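You operate a simulated robot arm through the tools that you are given. There is no shell and no other tool.

You run a simulated robot arm. Do the job below in one go: nothing can be reset, and whatever is moved stays where it is left.

TASK
Switch on and heat zones 1 to 3 as the job card says.
Fine: wait till all zones are at heat and HEAT OK lights. Leave the other controls as they are.

The check looks at the end state, three seconds after you hand in, the way a careful person would. Anything else that was tipped, shoved, dropped, spilled or broken makes it a failure.

THE ROBOT
A 7-joint arm with a two-finger parallel gripper, fixed in place. Base frame: the origin is at the foot of the arm, x ahead of it, y to its left, z up. Units: m, degrees, N and s.
With the tool pointing down near the work surface it reaches from about 0.42 to 0.9 m from the base axis. Its first joint turns from -17.0 to 126.0 degrees. Payload 1.57 kg.
The TCP is the grasp point between the finger pads, 0.03 m short of the fingertips. In the tool frame z runs along the fingers and y along their closing line. Largest opening 0.08 m; finger width 0.017, thickness 0.012; the body of the gripper, 0.04 by 0.082 m, starts 0.08 m behind the TCP.
Orientation is that of the tool frame in the base frame, as a unit quaternion [x, y, z, w]. With the fingers straight down and closing along the base's y, the tool's x points along the base's -x, its y along +y and its z along -z.

THE INTERFACE
- The arm moves only by the tool move_arm. Its argument "rows" is a list of rows, each an object of numbers (a shift or turn left out is 0, a gripper value left out holds the last): "dx", "dy", "dz": the shift along the tool's x, y, z in units of 50 mm (1.0 is 50 mm); "ax", "ay", "az": the turn, a rotation vector about the tool's x, y, z in units of 4 degrees (1.0 is 4 degrees); "fingers": the opening in per cent of the stroke, from 0 (shut) to 100 (fully open). In form: [{"dx": .., "dy": .., "dz": .., "ax": .., "ay": .., "az": .., "fingers": ..}, ...]. A call has 1 to 20 rows; each row shifts and turns the commanded pose from where the row before left it, along the tool's axes as they then stand. A call with a number of a shift or a turn outside -1 to 1 is refused whole. Each row takes 0.2 s and may step no farther than 0.05 m and 8.6 degrees from the row before; otherwise, or with a gripper value out of range, the whole call is refused. A pose out of reach is approached as far as the arm can. The call stops where the force on the tool passes 40 N (or 10 N more than at its start, if that is more) or the arm is blocked; 0.2 s more then pass. The fingers move at their own pace (about 0.045 m/s each) and stop on an object; they squeeze with about 35 N. The grip force told is the motor's: it shows also when the fingers shut on nothing. Time passes only in rows, and 0.2 s behind the last, so rows that do not move let the fingers close. The reply holds the time, the measured pose of the TCP, the force on the tool along the base axes, the opening and the grip force, in the units named above and with some noise, with the torque about the TCP (base axes, N m) and any sound that the robot's microphone picked up.
- Cameras (640 x 400 px; columns grow to the right, rows downward): "scene" is fixed at [0.2222, -0.4991, 1.9345]; the picture's right is [0.97, -0.23, 0.00], its down [-0.18, -0.77, -0.61] and it looks along [0.14, 0.60, -0.79] (base axes); focal length 214 px, centre (320, 200). "wrist" rides on the gripper at [0.072, -0.007, -0.122] in the tool frame; the picture's right is [0.09, 1.00, 0.00], its down [-0.84, 0.08, -0.54] and it looks along [-0.54, 0.05, 0.84] (tool axes); focal length 238 px, centre (320, 200). There is no depth. A picture from a camera that has moved, and an enlarged one, comes with that camera's place and axes in the base frame and with its lens.
- get_image(camera): a new picture of that camera. The clock stands still meanwhile.
- raise_lower(by): slides the trunk up (or, below 0, down) by that many m; the arm rides with it, the base frame stays. It gives what a move gives, with no picture.
- inspect(camera, box): a new picture of the part [left, top, right, bottom] of that camera's present view, enlarged. The clock stands still meanwhile.
- hand_in(): hands the job in; it is judged then, once.

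Nothing tells you positions but the pictures and the camera data. Unless the task says otherwise, let go and move clear before handing in.

The tools are called after ">>>" as name(argument=value, ...) on one line, values as JSON. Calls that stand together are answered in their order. move_arm: Moves the arm, as the interface text tells. Its arguments: {"type":"object","properties":{"rows":{"type":"array","items":{"type":"object","properties":{"dx":{"type":"number"},"dy":{"type":"number"},"dz":{"type":"number"},"ax":{"type":"number"},"ay":{"type":"number"},"az":{"type":"number"},"fingers":{"type":"number"}}}}},"required":["rows"]} The other tools are called the same way: raise_lower (by) slides the trunk up or down; get_image (camera) takes a picture; inspect (camera, box) takes an enlarged picture of a part of a camera's view; hand_in () hands the job in.

At the start:

```text
time: 0.0
tcp_pos: [0.4328, -0.0222, 1.4437]
tcp_rot: [0.0, 1.0, -0.001, 0.0]
force: [0.1, 0.3, -0.8]
ft_torque: [-0.02, 0.0, 0.02]
width: 0.08
grip_force: 0.1
trunk travel left (down, up): [-0.7, 0.09]
```

scene: 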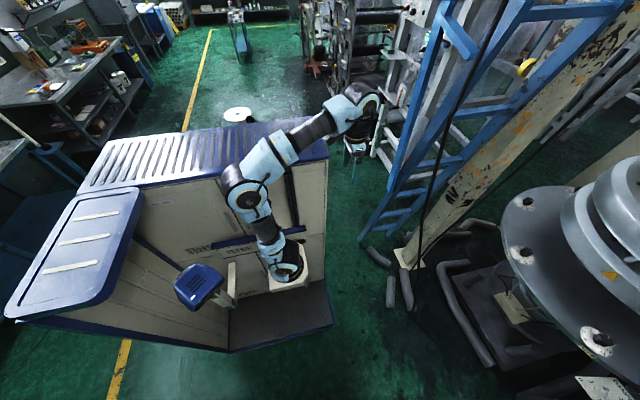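
wrist: 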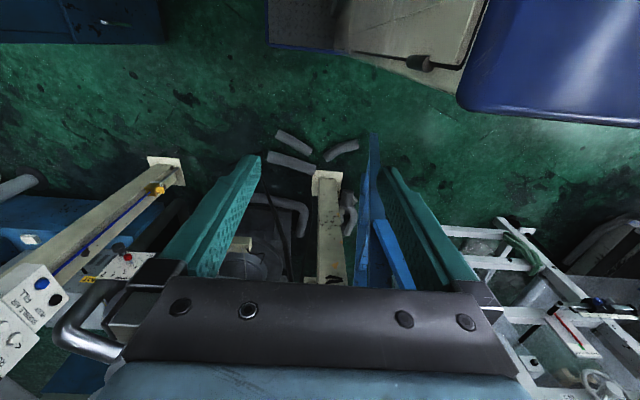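

I see a factory floor with the arm over a machine area; at lower left of the wrist view there is a panel with knobs and labels. I will look closer with both cameras first.

>>> inspect(camera="wrist", box=[0, 150, 240, 400])

>>> inspect(camera="wrist", box=[440, 200, 640, 400])

>>> inspect(camera="scene", box=[300, 0, 480, 120])

>>> inspect(camera="scene", box=[480, 180, 640, 400])

```text
1.60 times, centred on (120, 275) of wrist
camera zoom: at [0.3606, -0.0284, 1.566], right [-0.09, 1.0, 0.0], down [0.84, 0.08, 0.54], along [0.54, 0.05, -0.84], focal length 381 px, centre (640, 80)
```

zoom: 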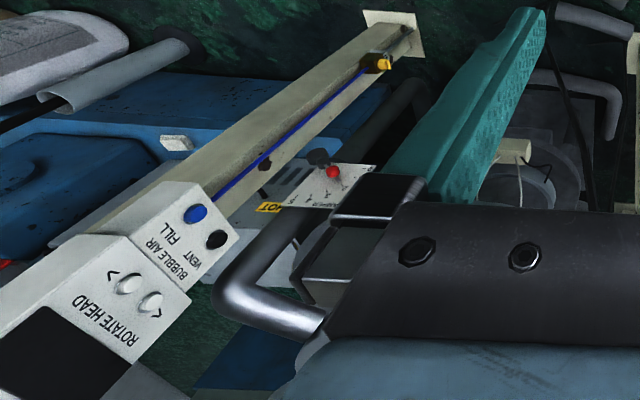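

```text
2.00 times, centred on (540, 300) of wrist
camera zoom: at [0.3606, -0.0284, 1.566], right [-0.09, 1.0, 0.0], down [0.84, 0.08, 0.54], along [0.54, 0.05, -0.84], focal length 477 px, centre (-120, 0)
```

zoom: 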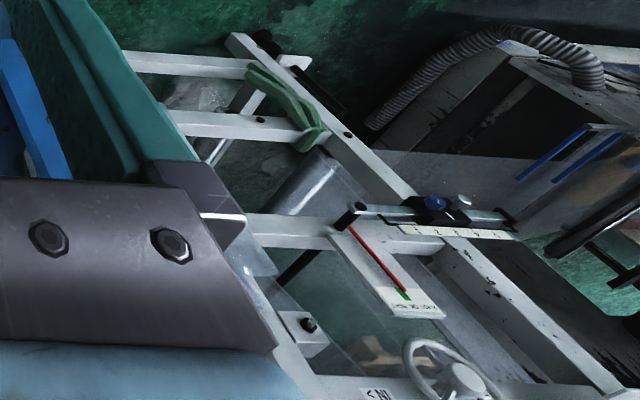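

```text
3.33 times, centred on (390, 60) of scene
camera zoom: at [0.2222, -0.4991, 1.9345], right [0.97, -0.23, 0.0], down [-0.18, -0.77, -0.61], along [0.14, 0.6, -0.79], focal length 715 px, centre (87, 667)
```

zoom: 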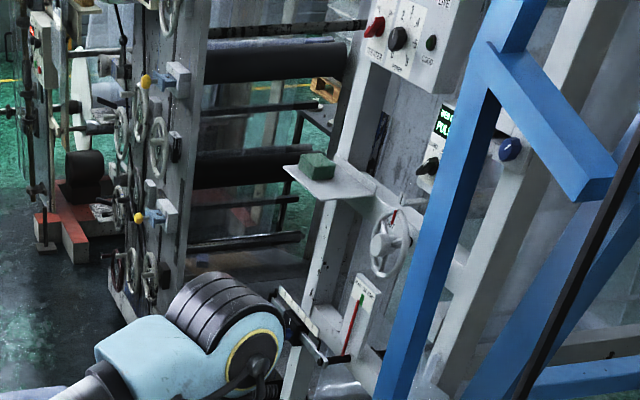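

```text
1.82 times, centred on (560, 290) of scene
camera zoom: at [0.2222, -0.4991, 1.9345], right [0.97, -0.23, 0.0], down [-0.18, -0.77, -0.61], along [0.14, 0.6, -0.79], focal length 390 px, centre (-116, 36)
```

zoom: 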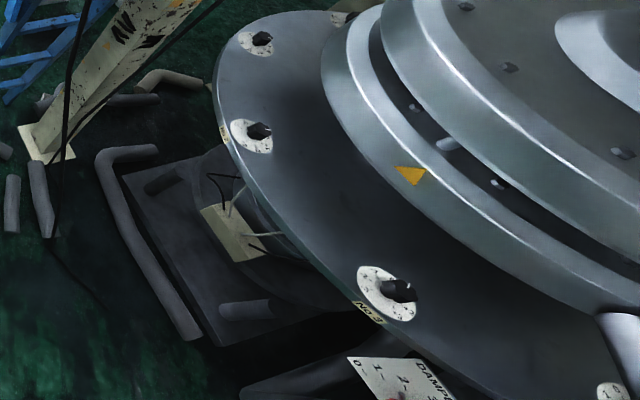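

The machine is a film line with several panels; I haven't found the heat zone panel or job card yet. I'll search the rest of the fixed view enlarged.

>>> inspect(camera="scene", box=[0, 0, 160, 100])

>>> inspect(camera="scene", box=[160, 0, 320, 100])

>>> inspect(camera="scene", box=[360, 0, 480, 75])

>>> inspect(camera="scene", box=[480, 0, 640, 180])

>>> inspect(camera="scene", box=[0, 100, 160, 200])

>>> inspect(camera="scene", box=[140, 170, 350, 360])

```text
4.00 times, centred on (80, 50) of scene
camera zoom: at [0.2222, -0.4991, 1.9345], right [0.97, -0.23, 0.0], down [-0.18, -0.77, -0.61], along [0.14, 0.6, -0.79], focal length 858 px, centre (1280, 800)
```

zoom: 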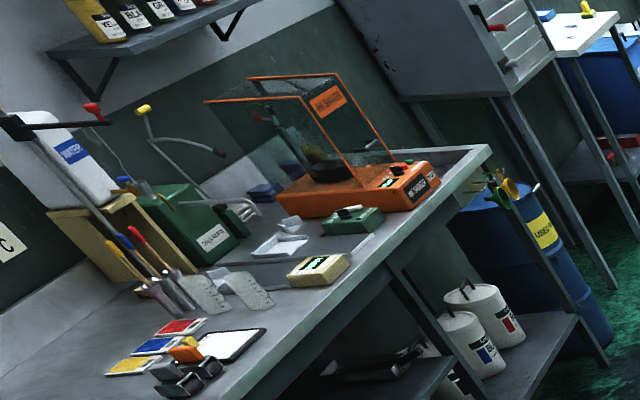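

```text
4.00 times, centred on (240, 50) of scene
camera zoom: at [0.2222, -0.4991, 1.9345], right [0.97, -0.23, 0.0], down [-0.18, -0.77, -0.61], along [0.14, 0.6, -0.79], focal length 858 px, centre (640, 800)
```

zoom: 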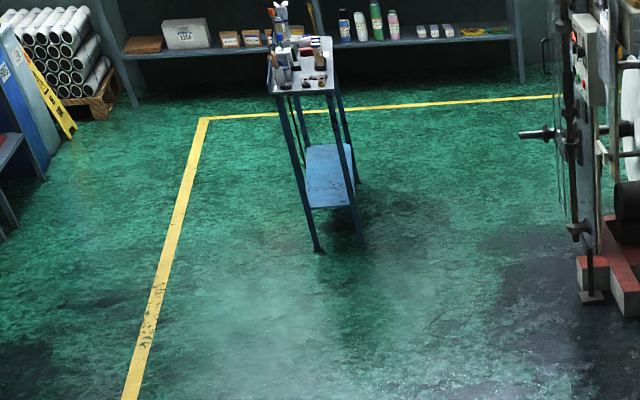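

```text
5.33 times, centred on (420, 38) of scene
camera zoom: at [0.2222, -0.4991, 1.9345], right [0.97, -0.23, 0.0], down [-0.18, -0.77, -0.61], along [0.14, 0.6, -0.79], focal length 1144 px, centre (-213, 1067)
```

zoom: 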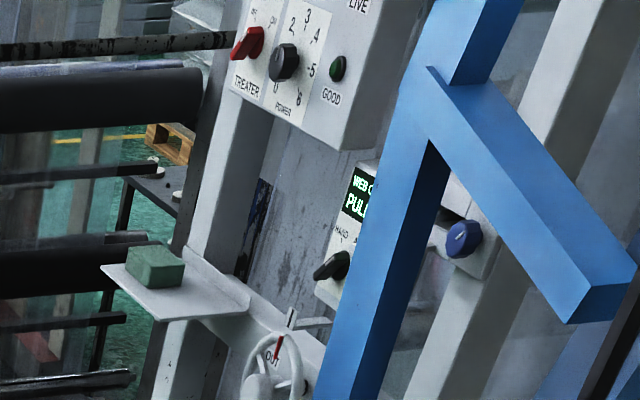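

```text
2.22 times, centred on (560, 90) of scene
camera zoom: at [0.2222, -0.4991, 1.9345], right [0.97, -0.23, 0.0], down [-0.18, -0.77, -0.61], along [0.14, 0.6, -0.79], focal length 477 px, centre (-213, 444)
```

zoom: 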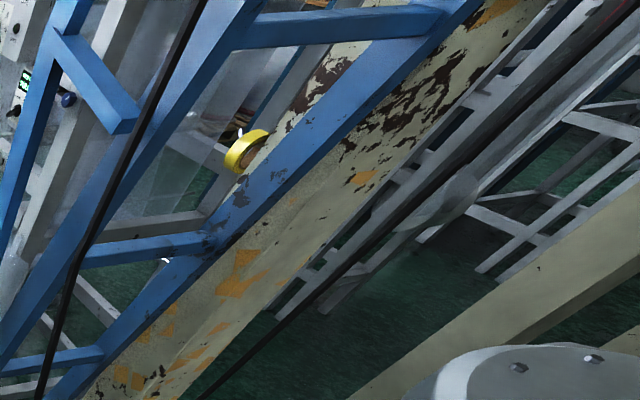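

```text
4.00 times, centred on (80, 150) of scene
camera zoom: at [0.2222, -0.4991, 1.9345], right [0.97, -0.23, 0.0], down [-0.18, -0.77, -0.61], along [0.14, 0.6, -0.79], focal length 858 px, centre (1280, 400)
```

zoom: 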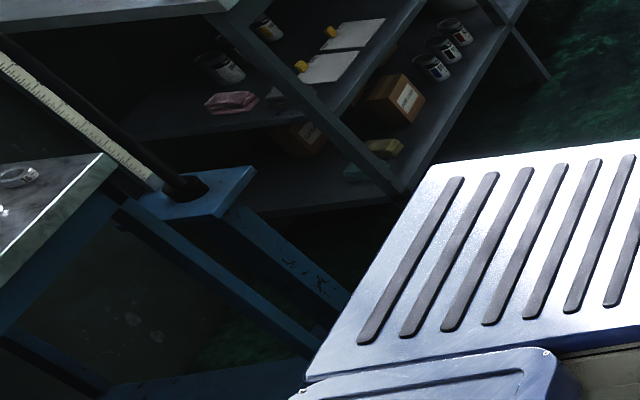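

```text
2.11 times, centred on (245, 265) of scene
camera zoom: at [0.2222, -0.4991, 1.9345], right [0.97, -0.23, 0.0], down [-0.18, -0.77, -0.61], along [0.14, 0.6, -0.79], focal length 452 px, centre (478, 63)
```

zoom: 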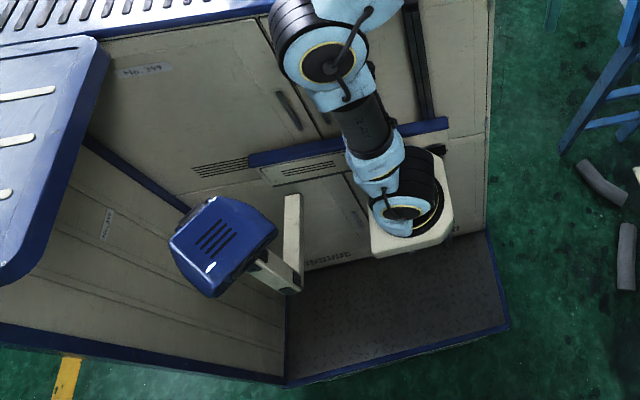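

The robot's cabinet is behind it (-x) and the work is ahead and to the left. I'll tilt the tool up about its own y, keeping the TCP in place, to get a horizontal look ahead.

>>> move_arm(rows=[{"ay": -1}, {"ay": -1}, {"ay": -1}, {"ay": -1}, {"ay": -1}, {"ay": -1}, {"ay": -1}, {"ay": -1}, {"ay": -1}, {"ay": -1}])

>>> get_image(camera="wrist")

>>> get_image(camera="scene")

```text
time: 2.2
tcp_pos: [0.5113, 0.0161, 1.4811]
tcp_rot: [0.001, 0.94, -0.001, 0.341]
force: [0.8, -0.7, 0.0]
ft_torque: [0.01, 0.0, 0.03]
width: 0.0797
grip_force: 0.0
out of reach, approached as far as the arm can: row 4, 5, 6, 7, 8, 9, 10
trunk travel left (down, up): [-0.7, 0.09]
```

```text
taken
camera wrist: at [0.3772, 0.0094, 1.5286], right [-0.07, 1.0, -0.06], down [0.29, 0.08, 0.95], along [0.95, 0.05, -0.3], focal length 238 px, centre (320, 200)
```

wrist: 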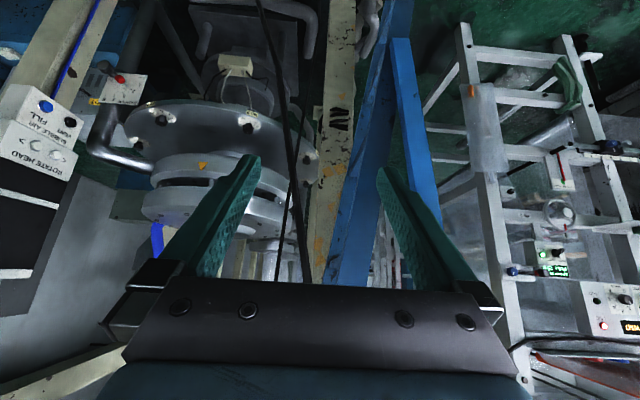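

```text
taken
```

scene: 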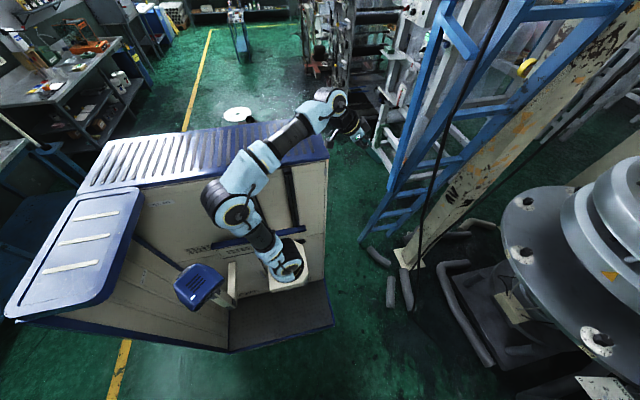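

The wrist picture is upside down relative to the world (image down is up); there's a column with panels on the left (+y) edge of the view. Next I turn the tool about the vertical toward +y to see those panels.

>>> move_arm(rows=[{"ax": -0.643, "az": -0.766}, {"ax": -0.643, "az": -0.766}, {"ax": -0.643, "az": -0.766}, {"ax": -0.643, "az": -0.766}, {"ax": -0.643, "az": -0.766}, {"ax": -0.643, "az": -0.766}, {"ax": -0.643, "az": -0.766}, {"ax": -0.643, "az": -0.766}, {"ax": -0.643, "az": -0.766}, {"ax": -0.643, "az": -0.766}])

>>> get_image(camera="wrist")

>>> get_image(camera="scene")

```text
time: 4.4
tcp_pos: [0.5207, 0.0189, 1.4857]
tcp_rot: [-0.321, 0.883, 0.117, 0.322]
force: [-0.2, 0.3, 0.5]
ft_torque: [-0.02, -0.03, -0.03]
width: 0.0803
grip_force: 0.1
out of reach, approached as far as the arm can: row 1, 2, 4
trunk travel left (down, up): [-0.7, 0.09]
```

```text
taken
camera wrist: at [0.4219, -0.0706, 1.5328], right [-0.69, 0.72, -0.06], down [0.17, 0.25, 0.95], along [0.7, 0.65, -0.3], focal length 238 px, centre (320, 200)
```

wrist: 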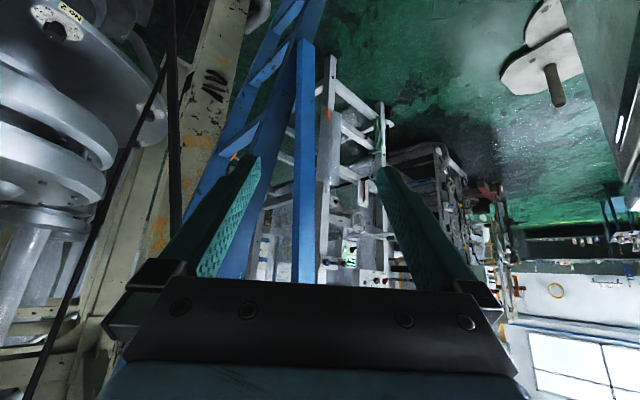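

```text
taken
```

scene: 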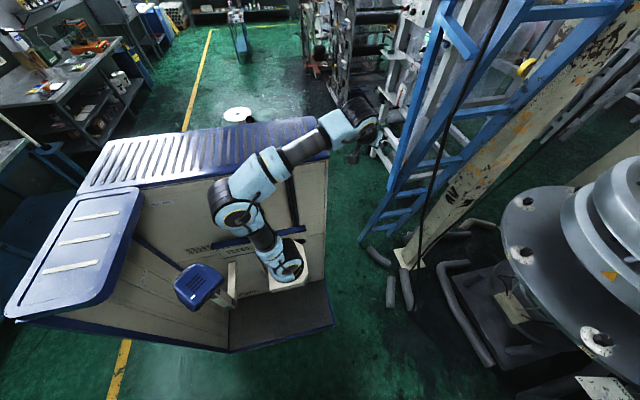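

The panels in that direction are over 2 m away, out of reach, so I need to check the beige cabinet beside the robot. I'll turn farther toward +y and tilt down again.

>>> move_arm(rows=[{"ax": -0.643, "az": -0.766}, {"ax": -0.643, "az": -0.766}, {"ax": -0.643, "az": -0.766}, {"ax": -0.643, "az": -0.766}, {"ax": -0.643, "az": -0.766}, {"ax": -0.643, "az": -0.766}, {"ax": -0.643, "az": -0.766}, {"ax": -0.643, "az": -0.766}, {"ax": -0.643, "az": -0.766}, {"ax": -0.643, "az": -0.766}, {"ax": -0.643, "az": -0.766}, {"ax": -0.643, "az": -0.766}, {"ay": 1}, {"ay": 1}, {"ay": 1}, {"ay": 1}])

>>> get_image(camera="wrist")

>>> get_image(camera="scene")

```text
time: 7.8
tcp_pos: [0.5197, 0.0195, 1.4863]
tcp_rot: [-0.679, 0.704, 0.144, 0.151]
force: [0.0, 1.3, -1.2]
ft_torque: [-0.02, -0.01, -0.03]
width: 0.0799
grip_force: 0.1
trunk travel left (down, up): [-0.7, 0.09]
```

```text
taken
camera wrist: at [0.5221, -0.0954, 1.5677], right [-1.0, -0.05, -0.04], down [-0.06, 0.55, 0.84], along [-0.02, 0.84, -0.55], focal length 238 px, centre (320, 200)
```

wrist: 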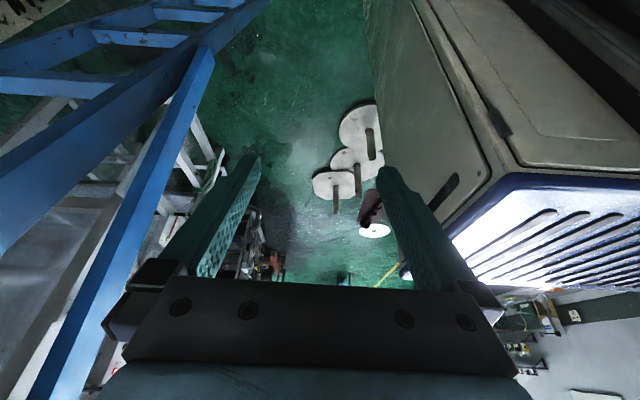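

```text
taken
```

scene: 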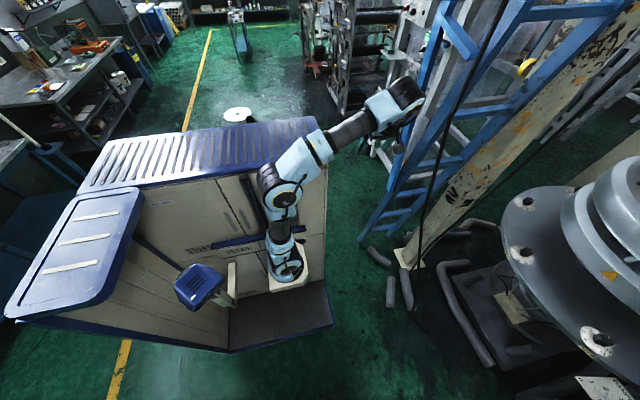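

The cabinet next to the arm looks close to the tool, so I want to verify geometry before moving more. I'll zoom on the gripper in the scene view.

>>> inspect(camera="scene", box=[320, 60, 448, 180])

>>> inspect(camera="scene", box=[200, 100, 360, 320])

>>> inspect(camera="wrist", box=[340, 0, 640, 200])

```text
3.33 times, centred on (384, 120) of scene
camera zoom: at [0.2222, -0.4991, 1.9345], right [0.97, -0.23, 0.0], down [-0.18, -0.77, -0.61], along [0.14, 0.6, -0.79], focal length 715 px, centre (107, 467)
```

zoom: 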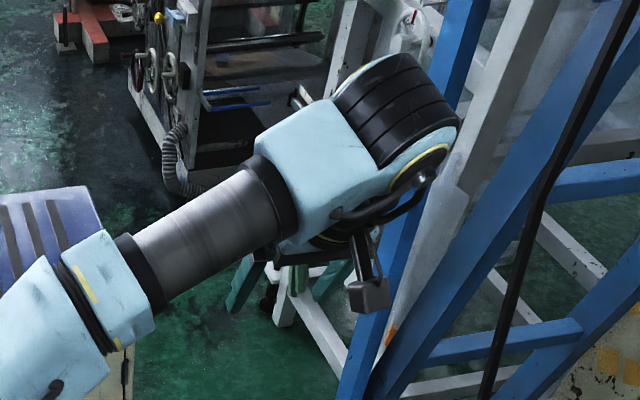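

```text
1.82 times, centred on (280, 210) of scene
camera zoom: at [0.2222, -0.4991, 1.9345], right [0.97, -0.23, 0.0], down [-0.18, -0.77, -0.61], along [0.14, 0.6, -0.79], focal length 390 px, centre (393, 182)
```

zoom: 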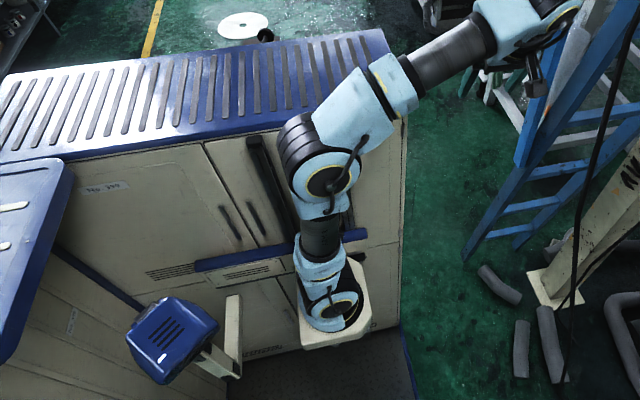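

```text
2.00 times, centred on (490, 100) of wrist
camera zoom: at [0.5221, -0.0954, 1.5677], right [-1.0, -0.05, -0.04], down [-0.06, 0.55, 0.84], along [-0.02, 0.84, -0.55], focal length 477 px, centre (-20, 400)
```

zoom: 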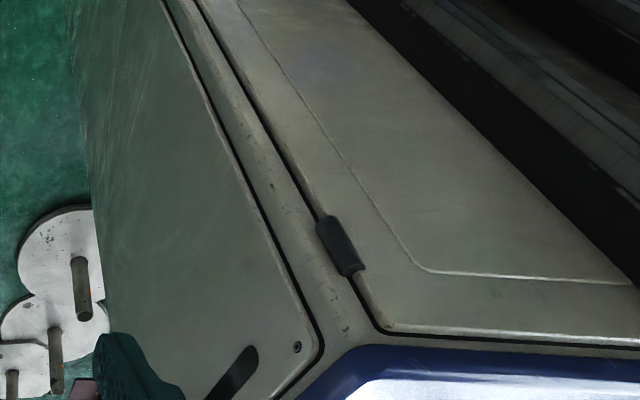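

Triangulating, the beige cabinet occupies about x<0.38, y 0.03–0.29, top z≈1.45, and a ladder leans at about (0.75, 0.18). Before going around the cabinet I'll swing the camera back to the right to read the white panel column there.

>>> move_arm(rows=[{"ax": 0.407, "az": 0.914}, {"ax": 0.407, "az": 0.914}, {"ax": 0.407, "az": 0.914}, {"ax": 0.407, "az": 0.914}, {"ax": 0.407, "az": 0.914}, {"ax": 0.407, "az": 0.914}, {"ax": 0.407, "az": 0.914}, {"ax": 0.407, "az": 0.914}, {"ax": 0.407, "az": 0.914}, {"ax": 0.407, "az": 0.914}, {"ax": 0.407, "az": 0.914}, {"ax": 0.407, "az": 0.914}, {"ax": 0.407, "az": 0.914}, {"ax": 0.407, "az": 0.914}, {"ax": 0.407, "az": 0.914}, {"ax": 0.407, "az": 0.914}, {"ax": 0.407, "az": 0.914}, {"ax": 0.407, "az": 0.914}, {"ax": 0.407, "az": 0.914}, {"ax": 0.407, "az": 0.914}])

>>> move_arm(rows=[{"ax": 0.407, "az": 0.914}, {"ax": 0.407, "az": 0.914}, {"ax": 0.407, "az": 0.914}, {"ax": 0.407, "az": 0.914}, {"ax": 0.407, "az": 0.914}, {"ax": 0.407, "az": 0.914}, {"ax": 0.407, "az": 0.914}, {"ax": 0.407, "az": 0.914}, {"ax": 0.407, "az": 0.914}, {"ax": 0.407, "az": 0.914}, {"ax": 0.407, "az": 0.914}, {"ax": 0.407, "az": 0.914}])

>>> get_image(camera="wrist")

>>> get_image(camera="scene")

```text
time: 12.0
tcp_pos: [0.5205, 0.0201, 1.4861]
tcp_rot: [-0.066, 0.976, 0.014, 0.208]
force: [0.6, -0.5, -0.4]
ft_torque: [0.01, -0.02, -0.01]
width: 0.0798
grip_force: 0.1
trunk travel left (down, up): [-0.7, 0.09]
```

```text
time: 14.6
tcp_pos: [0.5186, 0.0222, 1.4847]
tcp_rot: [0.337, 0.918, -0.072, 0.195]
force: [0.1, -0.9, 1.2]
ft_torque: [0.01, -0.02, 0.03]
width: 0.0798
grip_force: 0.0
trunk travel left (down, up): [-0.7, 0.09]
```

```text
taken
camera wrist: at [0.4276, 0.0907, 1.5671], right [0.58, 0.81, -0.04], down [0.46, -0.29, 0.84], along [0.67, -0.5, -0.55], focal length 238 px, centre (320, 200)
```

wrist: 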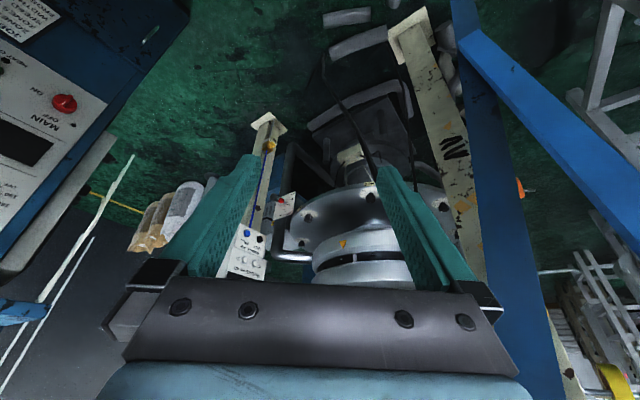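

```text
taken
```

scene: 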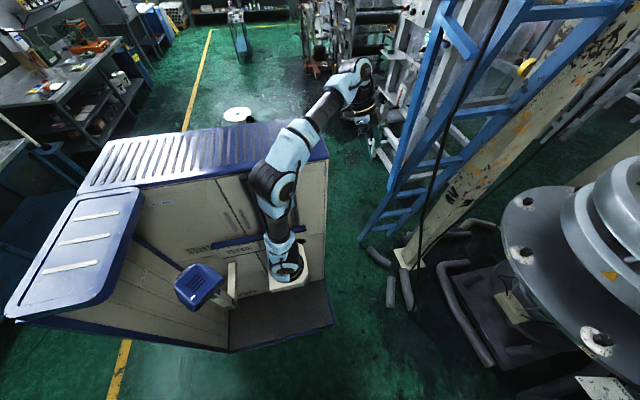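

A blue cabinet with a white panel reading MAIN ON/OFF and a paper card on top appears to the right (-y). I'll zoom in on it.

>>> inspect(camera="wrist", box=[0, 0, 120, 75])

>>> inspect(camera="wrist", box=[0, 60, 160, 260])

```text
5.33 times, centred on (60, 38) of wrist
camera zoom: at [0.4276, 0.0907, 1.5671], right [0.58, 0.81, -0.04], down [0.46, -0.29, 0.84], along [0.67, -0.5, -0.55], focal length 1271 px, centre (1707, 1067)
```

zoom: 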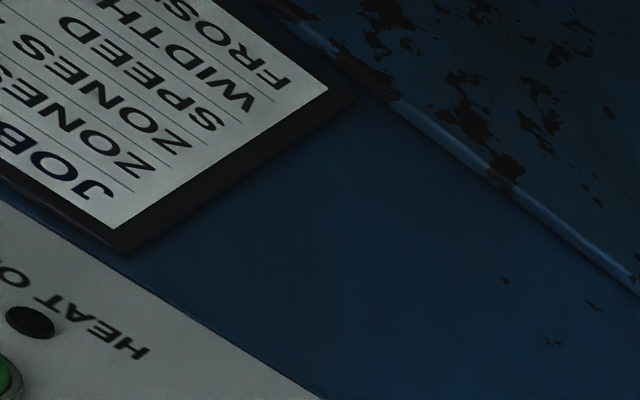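

```text
2.00 times, centred on (80, 160) of wrist
camera zoom: at [0.4276, 0.0907, 1.5671], right [0.58, 0.81, -0.04], down [0.46, -0.29, 0.84], along [0.67, -0.5, -0.55], focal length 477 px, centre (800, 280)
```

zoom: 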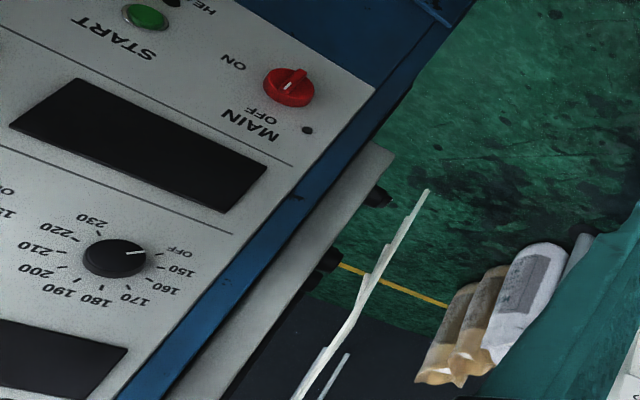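

Found it: a blue cabinet on the -y side with the job card, HEAT OK lamp, START button, MAIN switch and zone dials. I'll turn further right to face it squarely.

>>> move_arm(rows=[{"ax": 0.407, "az": 0.914}, {"ax": 0.407, "az": 0.914}, {"ax": 0.407, "az": 0.914}, {"ax": 0.407, "az": 0.914}, {"ax": 0.407, "az": 0.914}, {"ax": 0.407, "az": 0.914}, {"ax": 0.407, "az": 0.914}, {"ax": 0.407, "az": 0.914}, {"ax": 0.407, "az": 0.914}, {"ax": 0.407, "az": 0.914}, {"ax": 0.407, "az": 0.914}, {"ax": 0.407, "az": 0.914}])

>>> get_image(camera="wrist")

>>> get_image(camera="scene")

```text
time: 17.2
tcp_pos: [0.515, -0.0005, 1.4384]
tcp_rot: [0.682, 0.702, -0.142, 0.149]
force: [0.4, 0.2, 0.2]
ft_torque: [0.03, -0.02, -0.02]
width: 0.08
grip_force: 0.1
out of reach, approached as far as the arm can: row 7, 8, 9, 10, 11, 12
trunk travel left (down, up): [-0.7, 0.09]
```

```text
taken
camera wrist: at [0.5055, 0.1144, 1.5212], right [0.99, 0.11, -0.03], down [0.09, -0.54, 0.83], along [0.08, -0.83, -0.55], focal length 238 px, centre (320, 200)
```

wrist: 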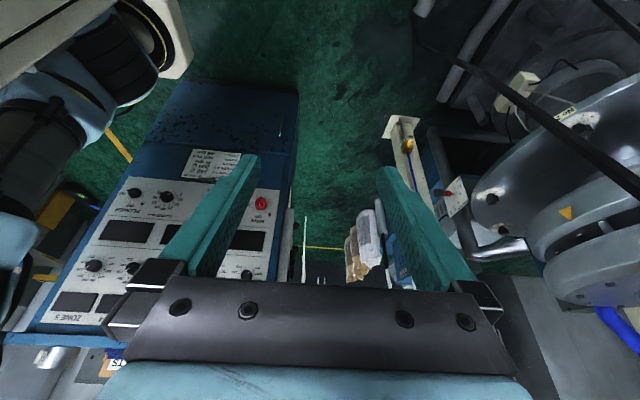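

```text
taken
```

scene: 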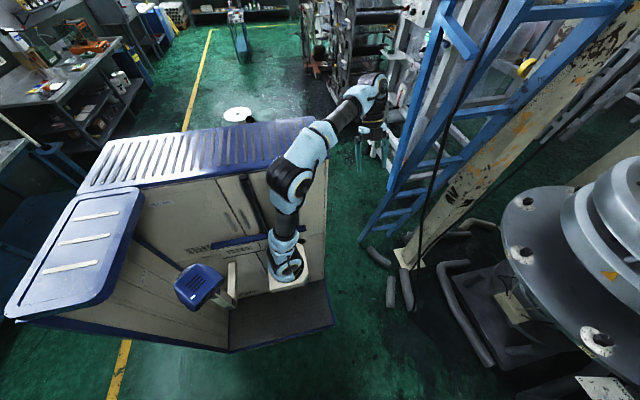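

The arm's foot shows at upper left and the control panel stands beyond it at -y, upside down in this view. I'll read it in detail.

>>> inspect(camera="wrist", box=[40, 170, 200, 270])

>>> inspect(camera="wrist", box=[160, 130, 320, 230])

>>> inspect(camera="wrist", box=[0, 240, 160, 340])

>>> inspect(camera="wrist", box=[180, 200, 300, 290])

>>> inspect(camera="wrist", box=[0, 0, 320, 200])

```text
4.00 times, centred on (120, 220) of wrist
camera zoom: at [0.5055, 0.1144, 1.5212], right [0.99, 0.11, -0.03], down [0.09, -0.54, 0.83], along [0.08, -0.83, -0.55], focal length 953 px, centre (1120, 120)
```

zoom: 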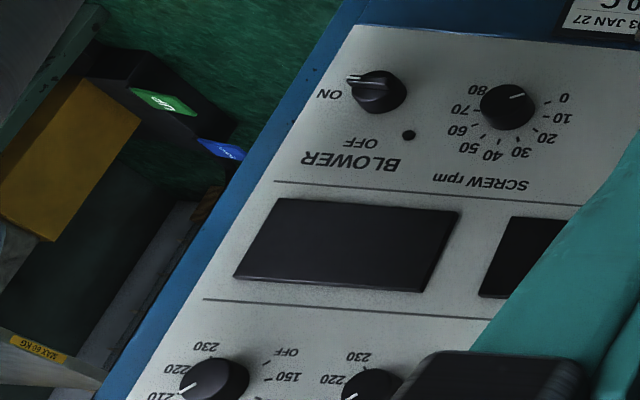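

```text
4.00 times, centred on (240, 180) of wrist
camera zoom: at [0.5055, 0.1144, 1.5212], right [0.99, 0.11, -0.03], down [0.09, -0.54, 0.83], along [0.08, -0.83, -0.55], focal length 953 px, centre (640, 280)
```

zoom: 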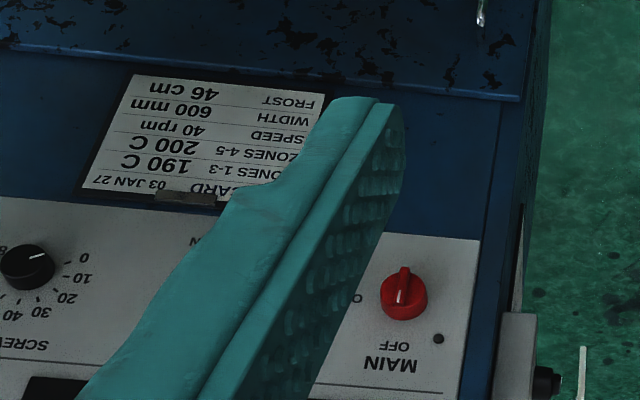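

```text
4.00 times, centred on (80, 290) of wrist
camera zoom: at [0.5055, 0.1144, 1.5212], right [0.99, 0.11, -0.03], down [0.09, -0.54, 0.83], along [0.08, -0.83, -0.55], focal length 953 px, centre (1280, -160)
```

zoom: 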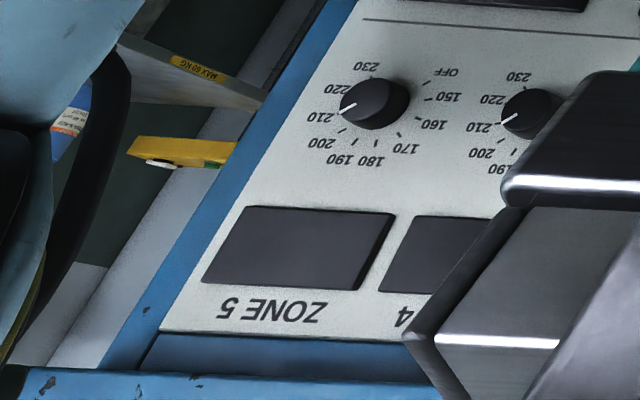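

```text
4.44 times, centred on (240, 245) of wrist
camera zoom: at [0.5055, 0.1144, 1.5212], right [0.99, 0.11, -0.03], down [0.09, -0.54, 0.83], along [0.08, -0.83, -0.55], focal length 1059 px, centre (676, 0)
```

zoom: 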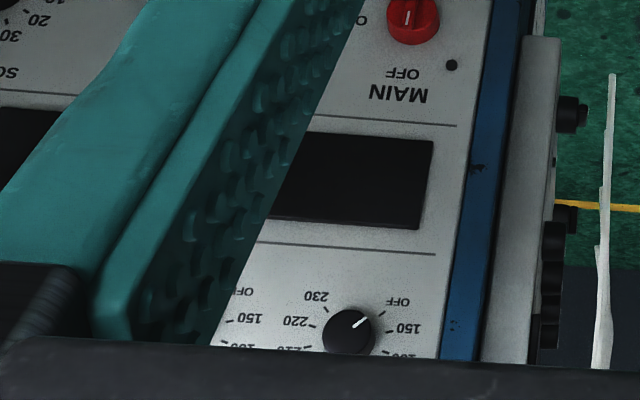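

```text
2.00 times, centred on (160, 100) of wrist
camera zoom: at [0.5055, 0.1144, 1.5212], right [0.99, 0.11, -0.03], down [0.09, -0.54, 0.83], along [0.08, -0.83, -0.55], focal length 477 px, centre (640, 400)
```

zoom: 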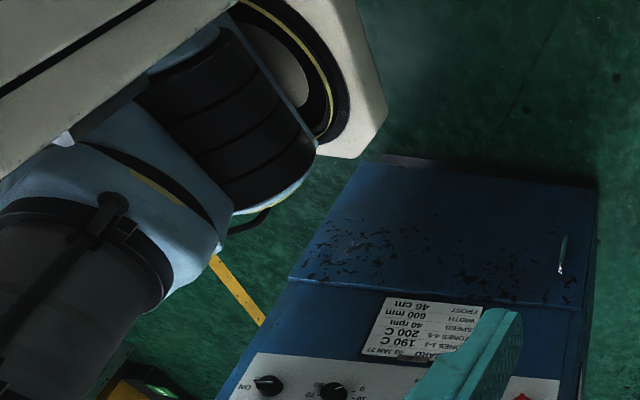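

I can read the card: ZONES 1-3 190 C. The controls are the red MAIN switch and zone dials 1–3 at the +x end of this panel; now I'll move the tool toward -y for a second view so I can triangulate.

>>> move_arm(rows=[{"dx": -0.915, "dz": 0.4, "dy": -0.03}, {"dx": -0.915, "dz": 0.4, "dy": -0.03}, {"dx": -0.915, "dz": 0.4, "dy": -0.03}, {"dx": -0.915, "dz": 0.4, "dy": -0.03}])

>>> get_image(camera="wrist")

>>> get_image(camera="scene")

```text
time: 18.2
tcp_pos: [0.5137, -0.2034, 1.4402]
tcp_rot: [0.682, 0.701, -0.145, 0.148]
force: [0.2, -0.1, -0.1]
ft_torque: [-0.02, 0.02, -0.01]
width: 0.0799
grip_force: 0.0
trunk travel left (down, up): [-0.7, 0.09]
```

```text
taken
camera wrist: at [0.504, -0.0884, 1.5227], right [0.99, 0.11, -0.04], down [0.09, -0.54, 0.84], along [0.07, -0.83, -0.55], focal length 238 px, centre (320, 200)
```

wrist: 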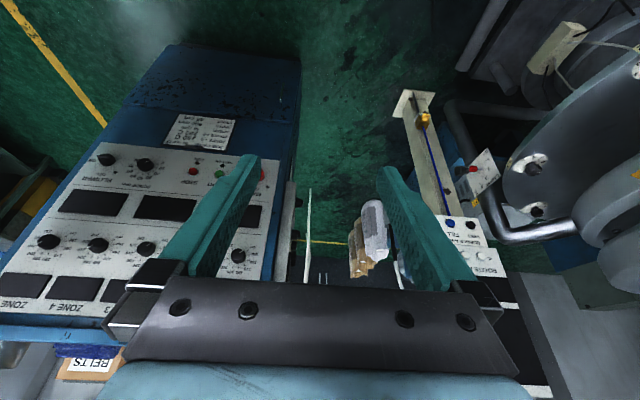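

```text
taken
```

scene: 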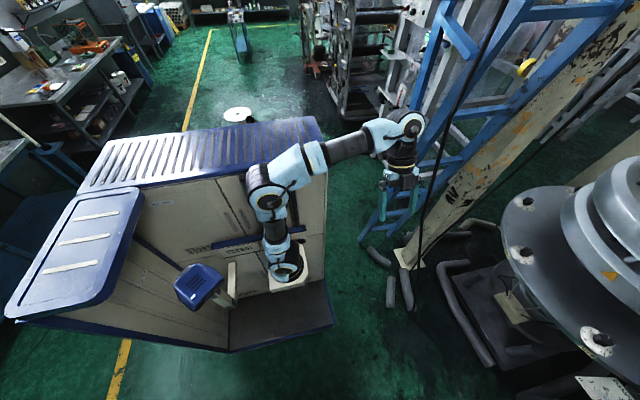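

The panel is nearly vertical, facing +y at about y≈-0.81, x from about -0.25 to 0.35, z about 0.93–1.3. I'll zoom on this second view for better points.

>>> inspect(camera="wrist", box=[0, 140, 160, 240])

>>> inspect(camera="wrist", box=[140, 140, 300, 240])

>>> inspect(camera="wrist", box=[0, 220, 160, 320])

>>> inspect(camera="wrist", box=[200, 200, 320, 290])

```text
4.00 times, centred on (80, 190) of wrist
camera zoom: at [0.504, -0.0884, 1.5227], right [0.99, 0.11, -0.04], down [0.09, -0.54, 0.84], along [0.07, -0.83, -0.55], focal length 953 px, centre (1280, 240)
```

zoom: 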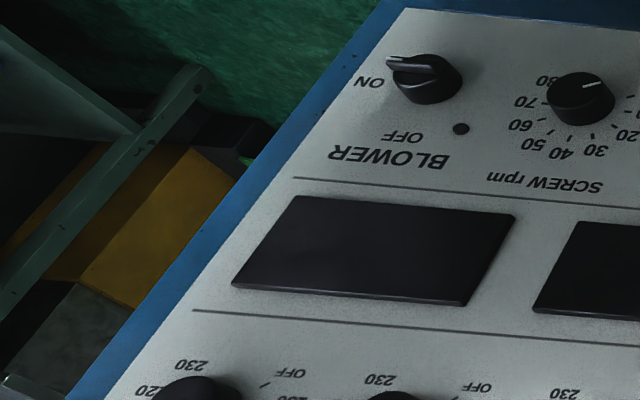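

```text
4.00 times, centred on (220, 190) of wrist
camera zoom: at [0.504, -0.0884, 1.5227], right [0.99, 0.11, -0.04], down [0.09, -0.54, 0.84], along [0.07, -0.83, -0.55], focal length 953 px, centre (720, 240)
```

zoom: 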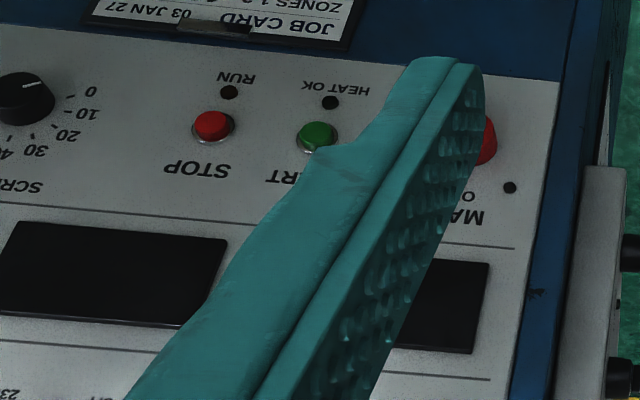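

```text
4.00 times, centred on (80, 270) of wrist
camera zoom: at [0.504, -0.0884, 1.5227], right [0.99, 0.11, -0.04], down [0.09, -0.54, 0.84], along [0.07, -0.83, -0.55], focal length 953 px, centre (1280, -80)
```

zoom: 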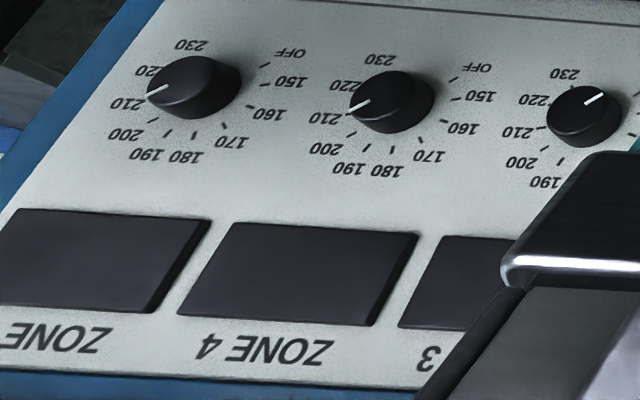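

```text
4.44 times, centred on (260, 245) of wrist
camera zoom: at [0.504, -0.0884, 1.5227], right [0.99, 0.11, -0.04], down [0.09, -0.54, 0.84], along [0.07, -0.83, -0.55], focal length 1059 px, centre (587, 0)
```

zoom: 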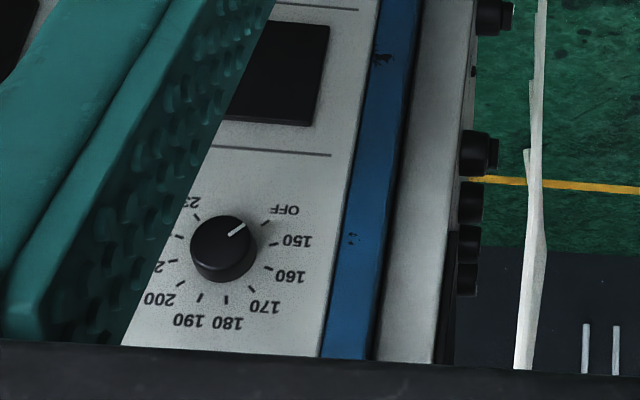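

All three zone dials 1–3 point at OFF and MAIN is OFF; zones 4–5, blower and screw must stay untouched. I'll move down and toward the panel, then tilt the tool to horizontal in front of it at a safe distance.

>>> move_arm(rows=[{"dx": -0.3175, "dy": -0.2525, "dz": 0.7925}, {"dx": -0.3175, "dy": -0.2525, "dz": 0.7925}, {"dx": -0.3175, "dy": -0.2525, "dz": 0.7925}, {"dx": -0.3175, "dy": -0.2525, "dz": 0.7925}, {"dx": -0.3175, "dy": -0.2525, "dz": 0.7925}, {"dx": -0.3175, "dy": -0.2525, "dz": 0.7925}, {"dx": -0.3175, "dy": -0.2525, "dz": 0.7925}, {"dx": -0.3175, "dy": -0.2525, "dz": 0.7925}])

>>> get_image(camera="wrist")

>>> get_image(camera="scene")

```text
time: 20.0
tcp_pos: [0.4227, -0.4471, 1.2032]
tcp_rot: [0.682, 0.701, -0.145, 0.149]
force: [-1.0, -0.2, -0.1]
ft_torque: [-0.03, -0.01, -0.02]
width: 0.0801
grip_force: 0.1
trunk travel left (down, up): [-0.7, 0.09]
```

```text
taken
camera wrist: at [0.4113, -0.3337, 1.285], right [0.99, 0.11, -0.04], down [0.09, -0.54, 0.84], along [0.07, -0.83, -0.55], focal length 238 px, centre (320, 200)
```

wrist: 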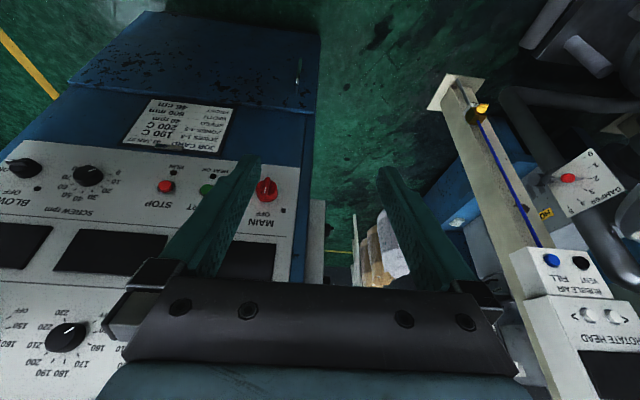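

```text
taken
```

scene: 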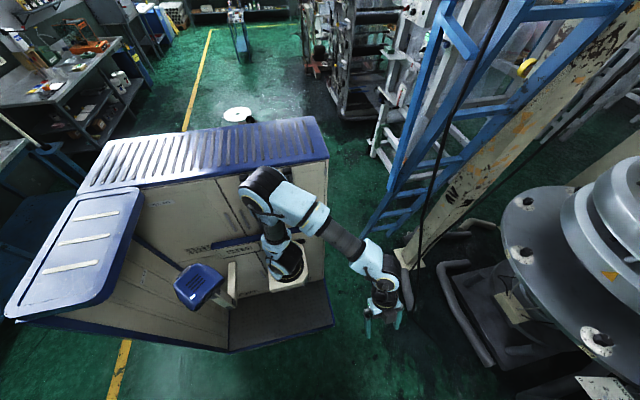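

Pose is good and clear of the panel (about 0.3 m away). Now I tilt the tool to horizontal.

>>> move_arm(rows=[{"ay": -1}, {"ay": -1}, {"ay": -1}, {"ay": -1}, {"ay": -1}, {"ay": -1}, {"ay": -1}, {"ay": -1}])

>>> get_image(camera="scene")

```text
time: 21.8
tcp_pos: [0.424, -0.4489, 1.2028]
tcp_rot: [0.616, 0.633, -0.327, 0.337]
force: [-0.4, 0.1, 1.2]
ft_torque: [-0.04, 0.0, -0.02]
width: 0.08
grip_force: 0.0
trunk travel left (down, up): [-0.7, 0.09]
```

```text
taken
```

scene: 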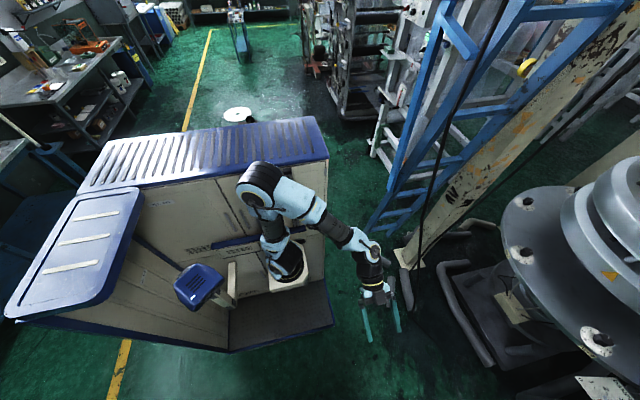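

Reaching fine. I'll finish the tilt to horizontal and look.

>>> move_arm(rows=[{"ay": -1}, {"ay": -1}, {"ay": -1}, {"ay": -1}, {"ay": -1}, {"ay": -1}, {"ay": -1}, {"ay": -1}, {"ay": -0.5}])

>>> get_image(camera="scene")

>>> get_image(camera="wrist")

```text
time: 23.8
tcp_pos: [0.4327, -0.4531, 1.208]
tcp_rot: [0.493, 0.506, -0.493, 0.507]
force: [-1.0, 0.2, -1.0]
ft_torque: [0.0, 0.02, 0.01]
width: 0.08
grip_force: 0.0
out of reach, approached as far as the arm can: row 7, 8
trunk travel left (down, up): [-0.7, 0.09]
```

```text
taken
```

scene: 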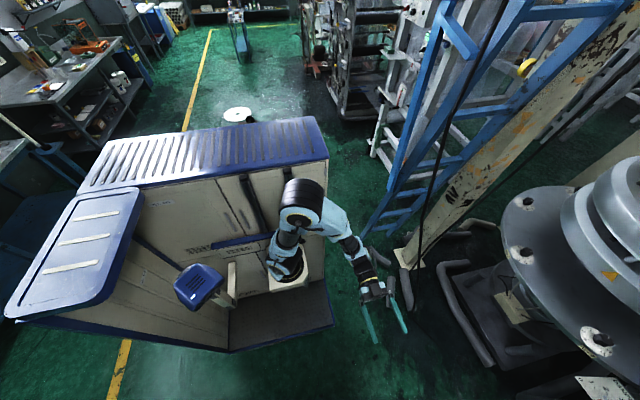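

```text
taken
camera wrist: at [0.4222, -0.3311, 1.1351], right [1.0, 0.03, -0.09], down [0.06, 0.54, 0.84], along [0.07, -0.84, 0.54], focal length 238 px, centre (320, 200)
```

wrist: 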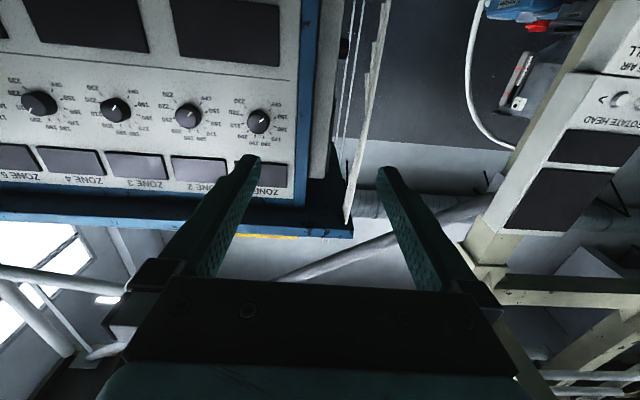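

Triangulation agrees now: zone 1 dial ≈ (0.321, -0.819, 1.270), zone 3 ≈ (0.055, -0.815, 1.270), MAIN ≈ (0.32, -0.82, 0.946), on a vertical panel. I'll go in front of MAIN first, stopping about 0.13 m short.

>>> move_arm(rows=[{"dx": 0.655, "dy": -0.296, "dz": 0.51, "ax": 0.39}, {"dx": 0.655, "dy": -0.296, "dz": 0.51}, {"dx": 0.655, "dy": -0.296, "dz": 0.51}, {"dx": 0.655, "dy": -0.296, "dz": 0.51}, {"dx": 0.655, "dy": -0.296, "dz": 0.51}, {"dx": 0.655, "dy": -0.296, "dz": 0.51}, {"dx": 0.655, "dy": -0.296, "dz": 0.51}, {"dx": 0.655, "dy": -0.296, "dz": 0.51}])

>>> get_image(camera="wrist")

>>> get_image(camera="scene")

```text
time: 25.6
tcp_pos: [0.322, -0.6627, 0.9467]
tcp_rot: [0.5, 0.5, -0.5, 0.5]
force: [0.4, 0.9, 0.3]
ft_torque: [-0.01, 0.0, 0.03]
width: 0.0802
grip_force: 0.0
out of reach, approached as far as the arm can: row 1, 2
trunk travel left (down, up): [-0.7, 0.09]
```

```text
taken
camera wrist: at [0.3151, -0.5401, 0.8735], right [1.0, 0.0, -0.09], down [0.08, 0.54, 0.84], along [0.05, -0.84, 0.54], focal length 238 px, centre (320, 200)
```

wrist: 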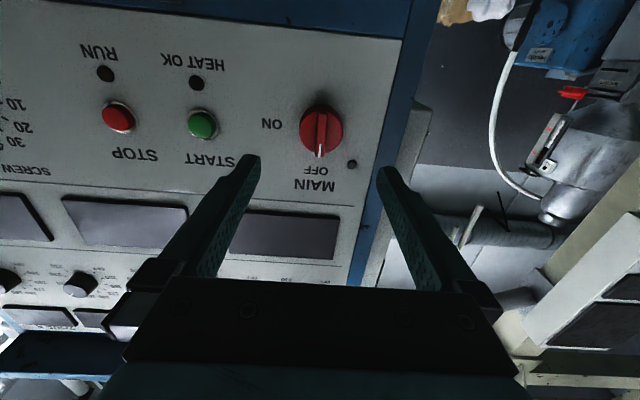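

```text
taken
```

scene: 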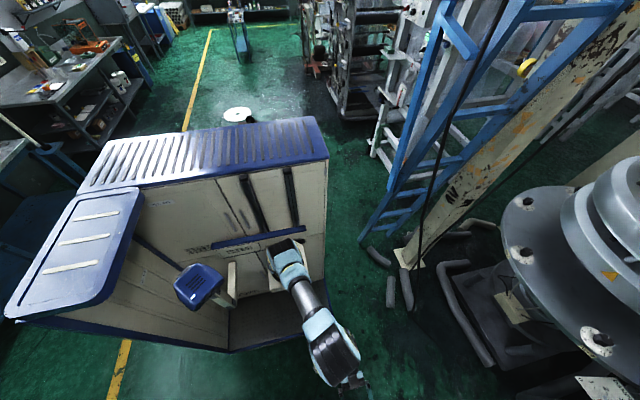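

I'm square in front of MAIN; its red handle bar is vertical (OFF at top), and ON is to the viewer's right, i.e. a 90° clockwise turn. I'll zoom on the knob shape.

>>> inspect(camera="wrist", box=[260, 80, 388, 160])

>>> inspect(camera="wrist", box=[0, 40, 256, 200])

```text
5.00 times, centred on (324, 120) of wrist
camera zoom: at [0.3151, -0.5401, 0.8735], right [1.0, 0.0, -0.09], down [0.08, 0.54, 0.84], along [0.05, -0.84, 0.54], focal length 1192 px, centre (300, 600)
```

zoom: 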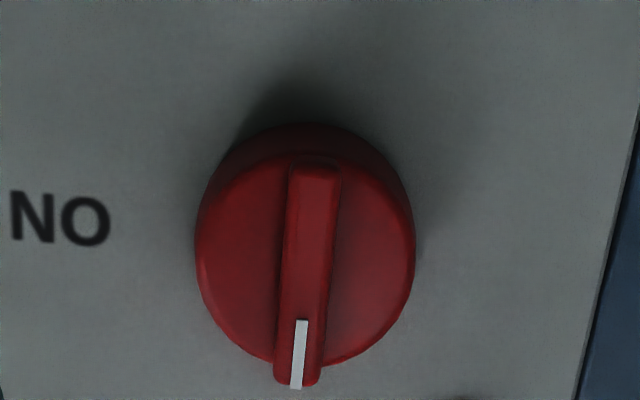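

```text
2.50 times, centred on (128, 120) of wrist
camera zoom: at [0.3151, -0.5401, 0.8735], right [1.0, 0.0, -0.09], down [0.08, 0.54, 0.84], along [0.05, -0.84, 0.54], focal length 596 px, centre (800, 400)
```

zoom: 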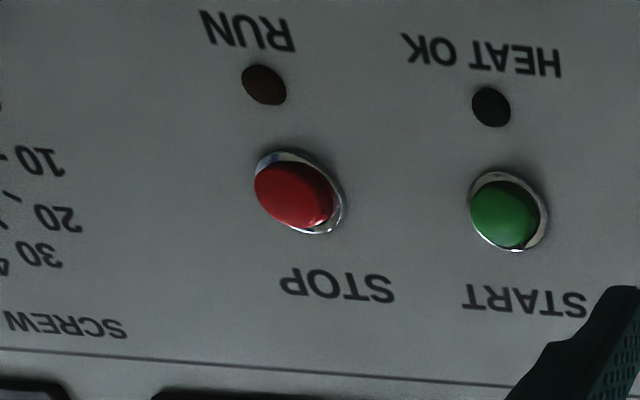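

The MAIN switch is a ~45 mm disc with an ~11 mm bar handle, centred near (0.325, -0.81, 0.957). I'll align and come closer (fingertips still ~4 cm off) to check alignment.

>>> move_arm(rows=[{"dx": -0.1, "dy": 0.03, "dz": 0.77, "fingers": 60}, {"dx": -0.1, "dy": 0.03, "dz": 0.77, "fingers": 60}, {"fingers": 60}])

>>> get_image(camera="wrist")

>>> inspect(camera="wrist", box=[240, 100, 400, 200])

```text
time: 26.4
tcp_pos: [0.3269, -0.7396, 0.9564]
tcp_rot: [-0.5, -0.5, 0.5, -0.5]
force: [0.5, 0.5, -0.1]
ft_torque: [-0.03, -0.01, -0.01]
width: 0.048
grip_force: 0.1
trunk travel left (down, up): [-0.7, 0.09]
```

```text
taken
camera wrist: at [0.3193, -0.617, 0.8838], right [1.0, 0.0, -0.09], down [0.08, 0.54, 0.84], along [0.05, -0.84, 0.54], focal length 238 px, centre (320, 200)
```

wrist: 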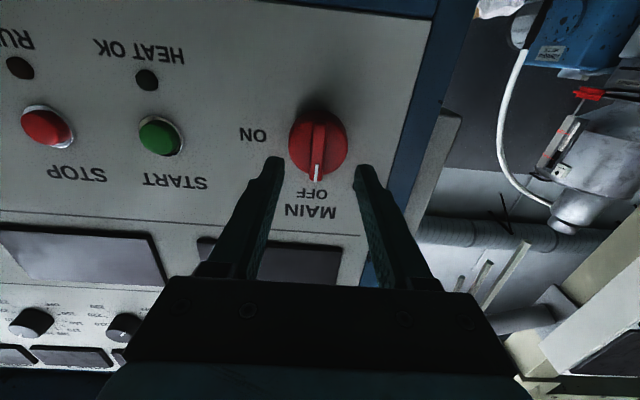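

```text
4.00 times, centred on (320, 150) of wrist
camera zoom: at [0.3193, -0.617, 0.8838], right [1.0, 0.0, -0.09], down [0.08, 0.54, 0.84], along [0.05, -0.84, 0.54], focal length 953 px, centre (320, 400)
```

zoom: 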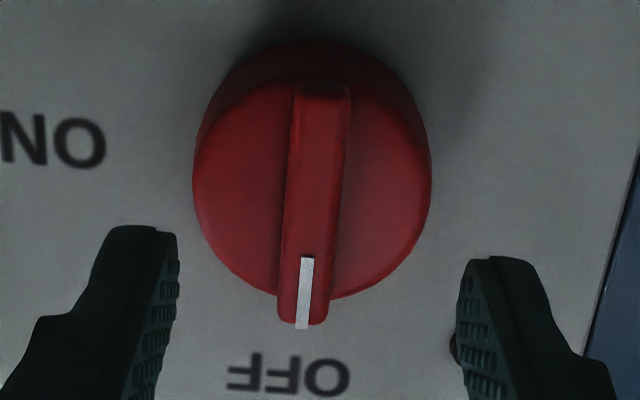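

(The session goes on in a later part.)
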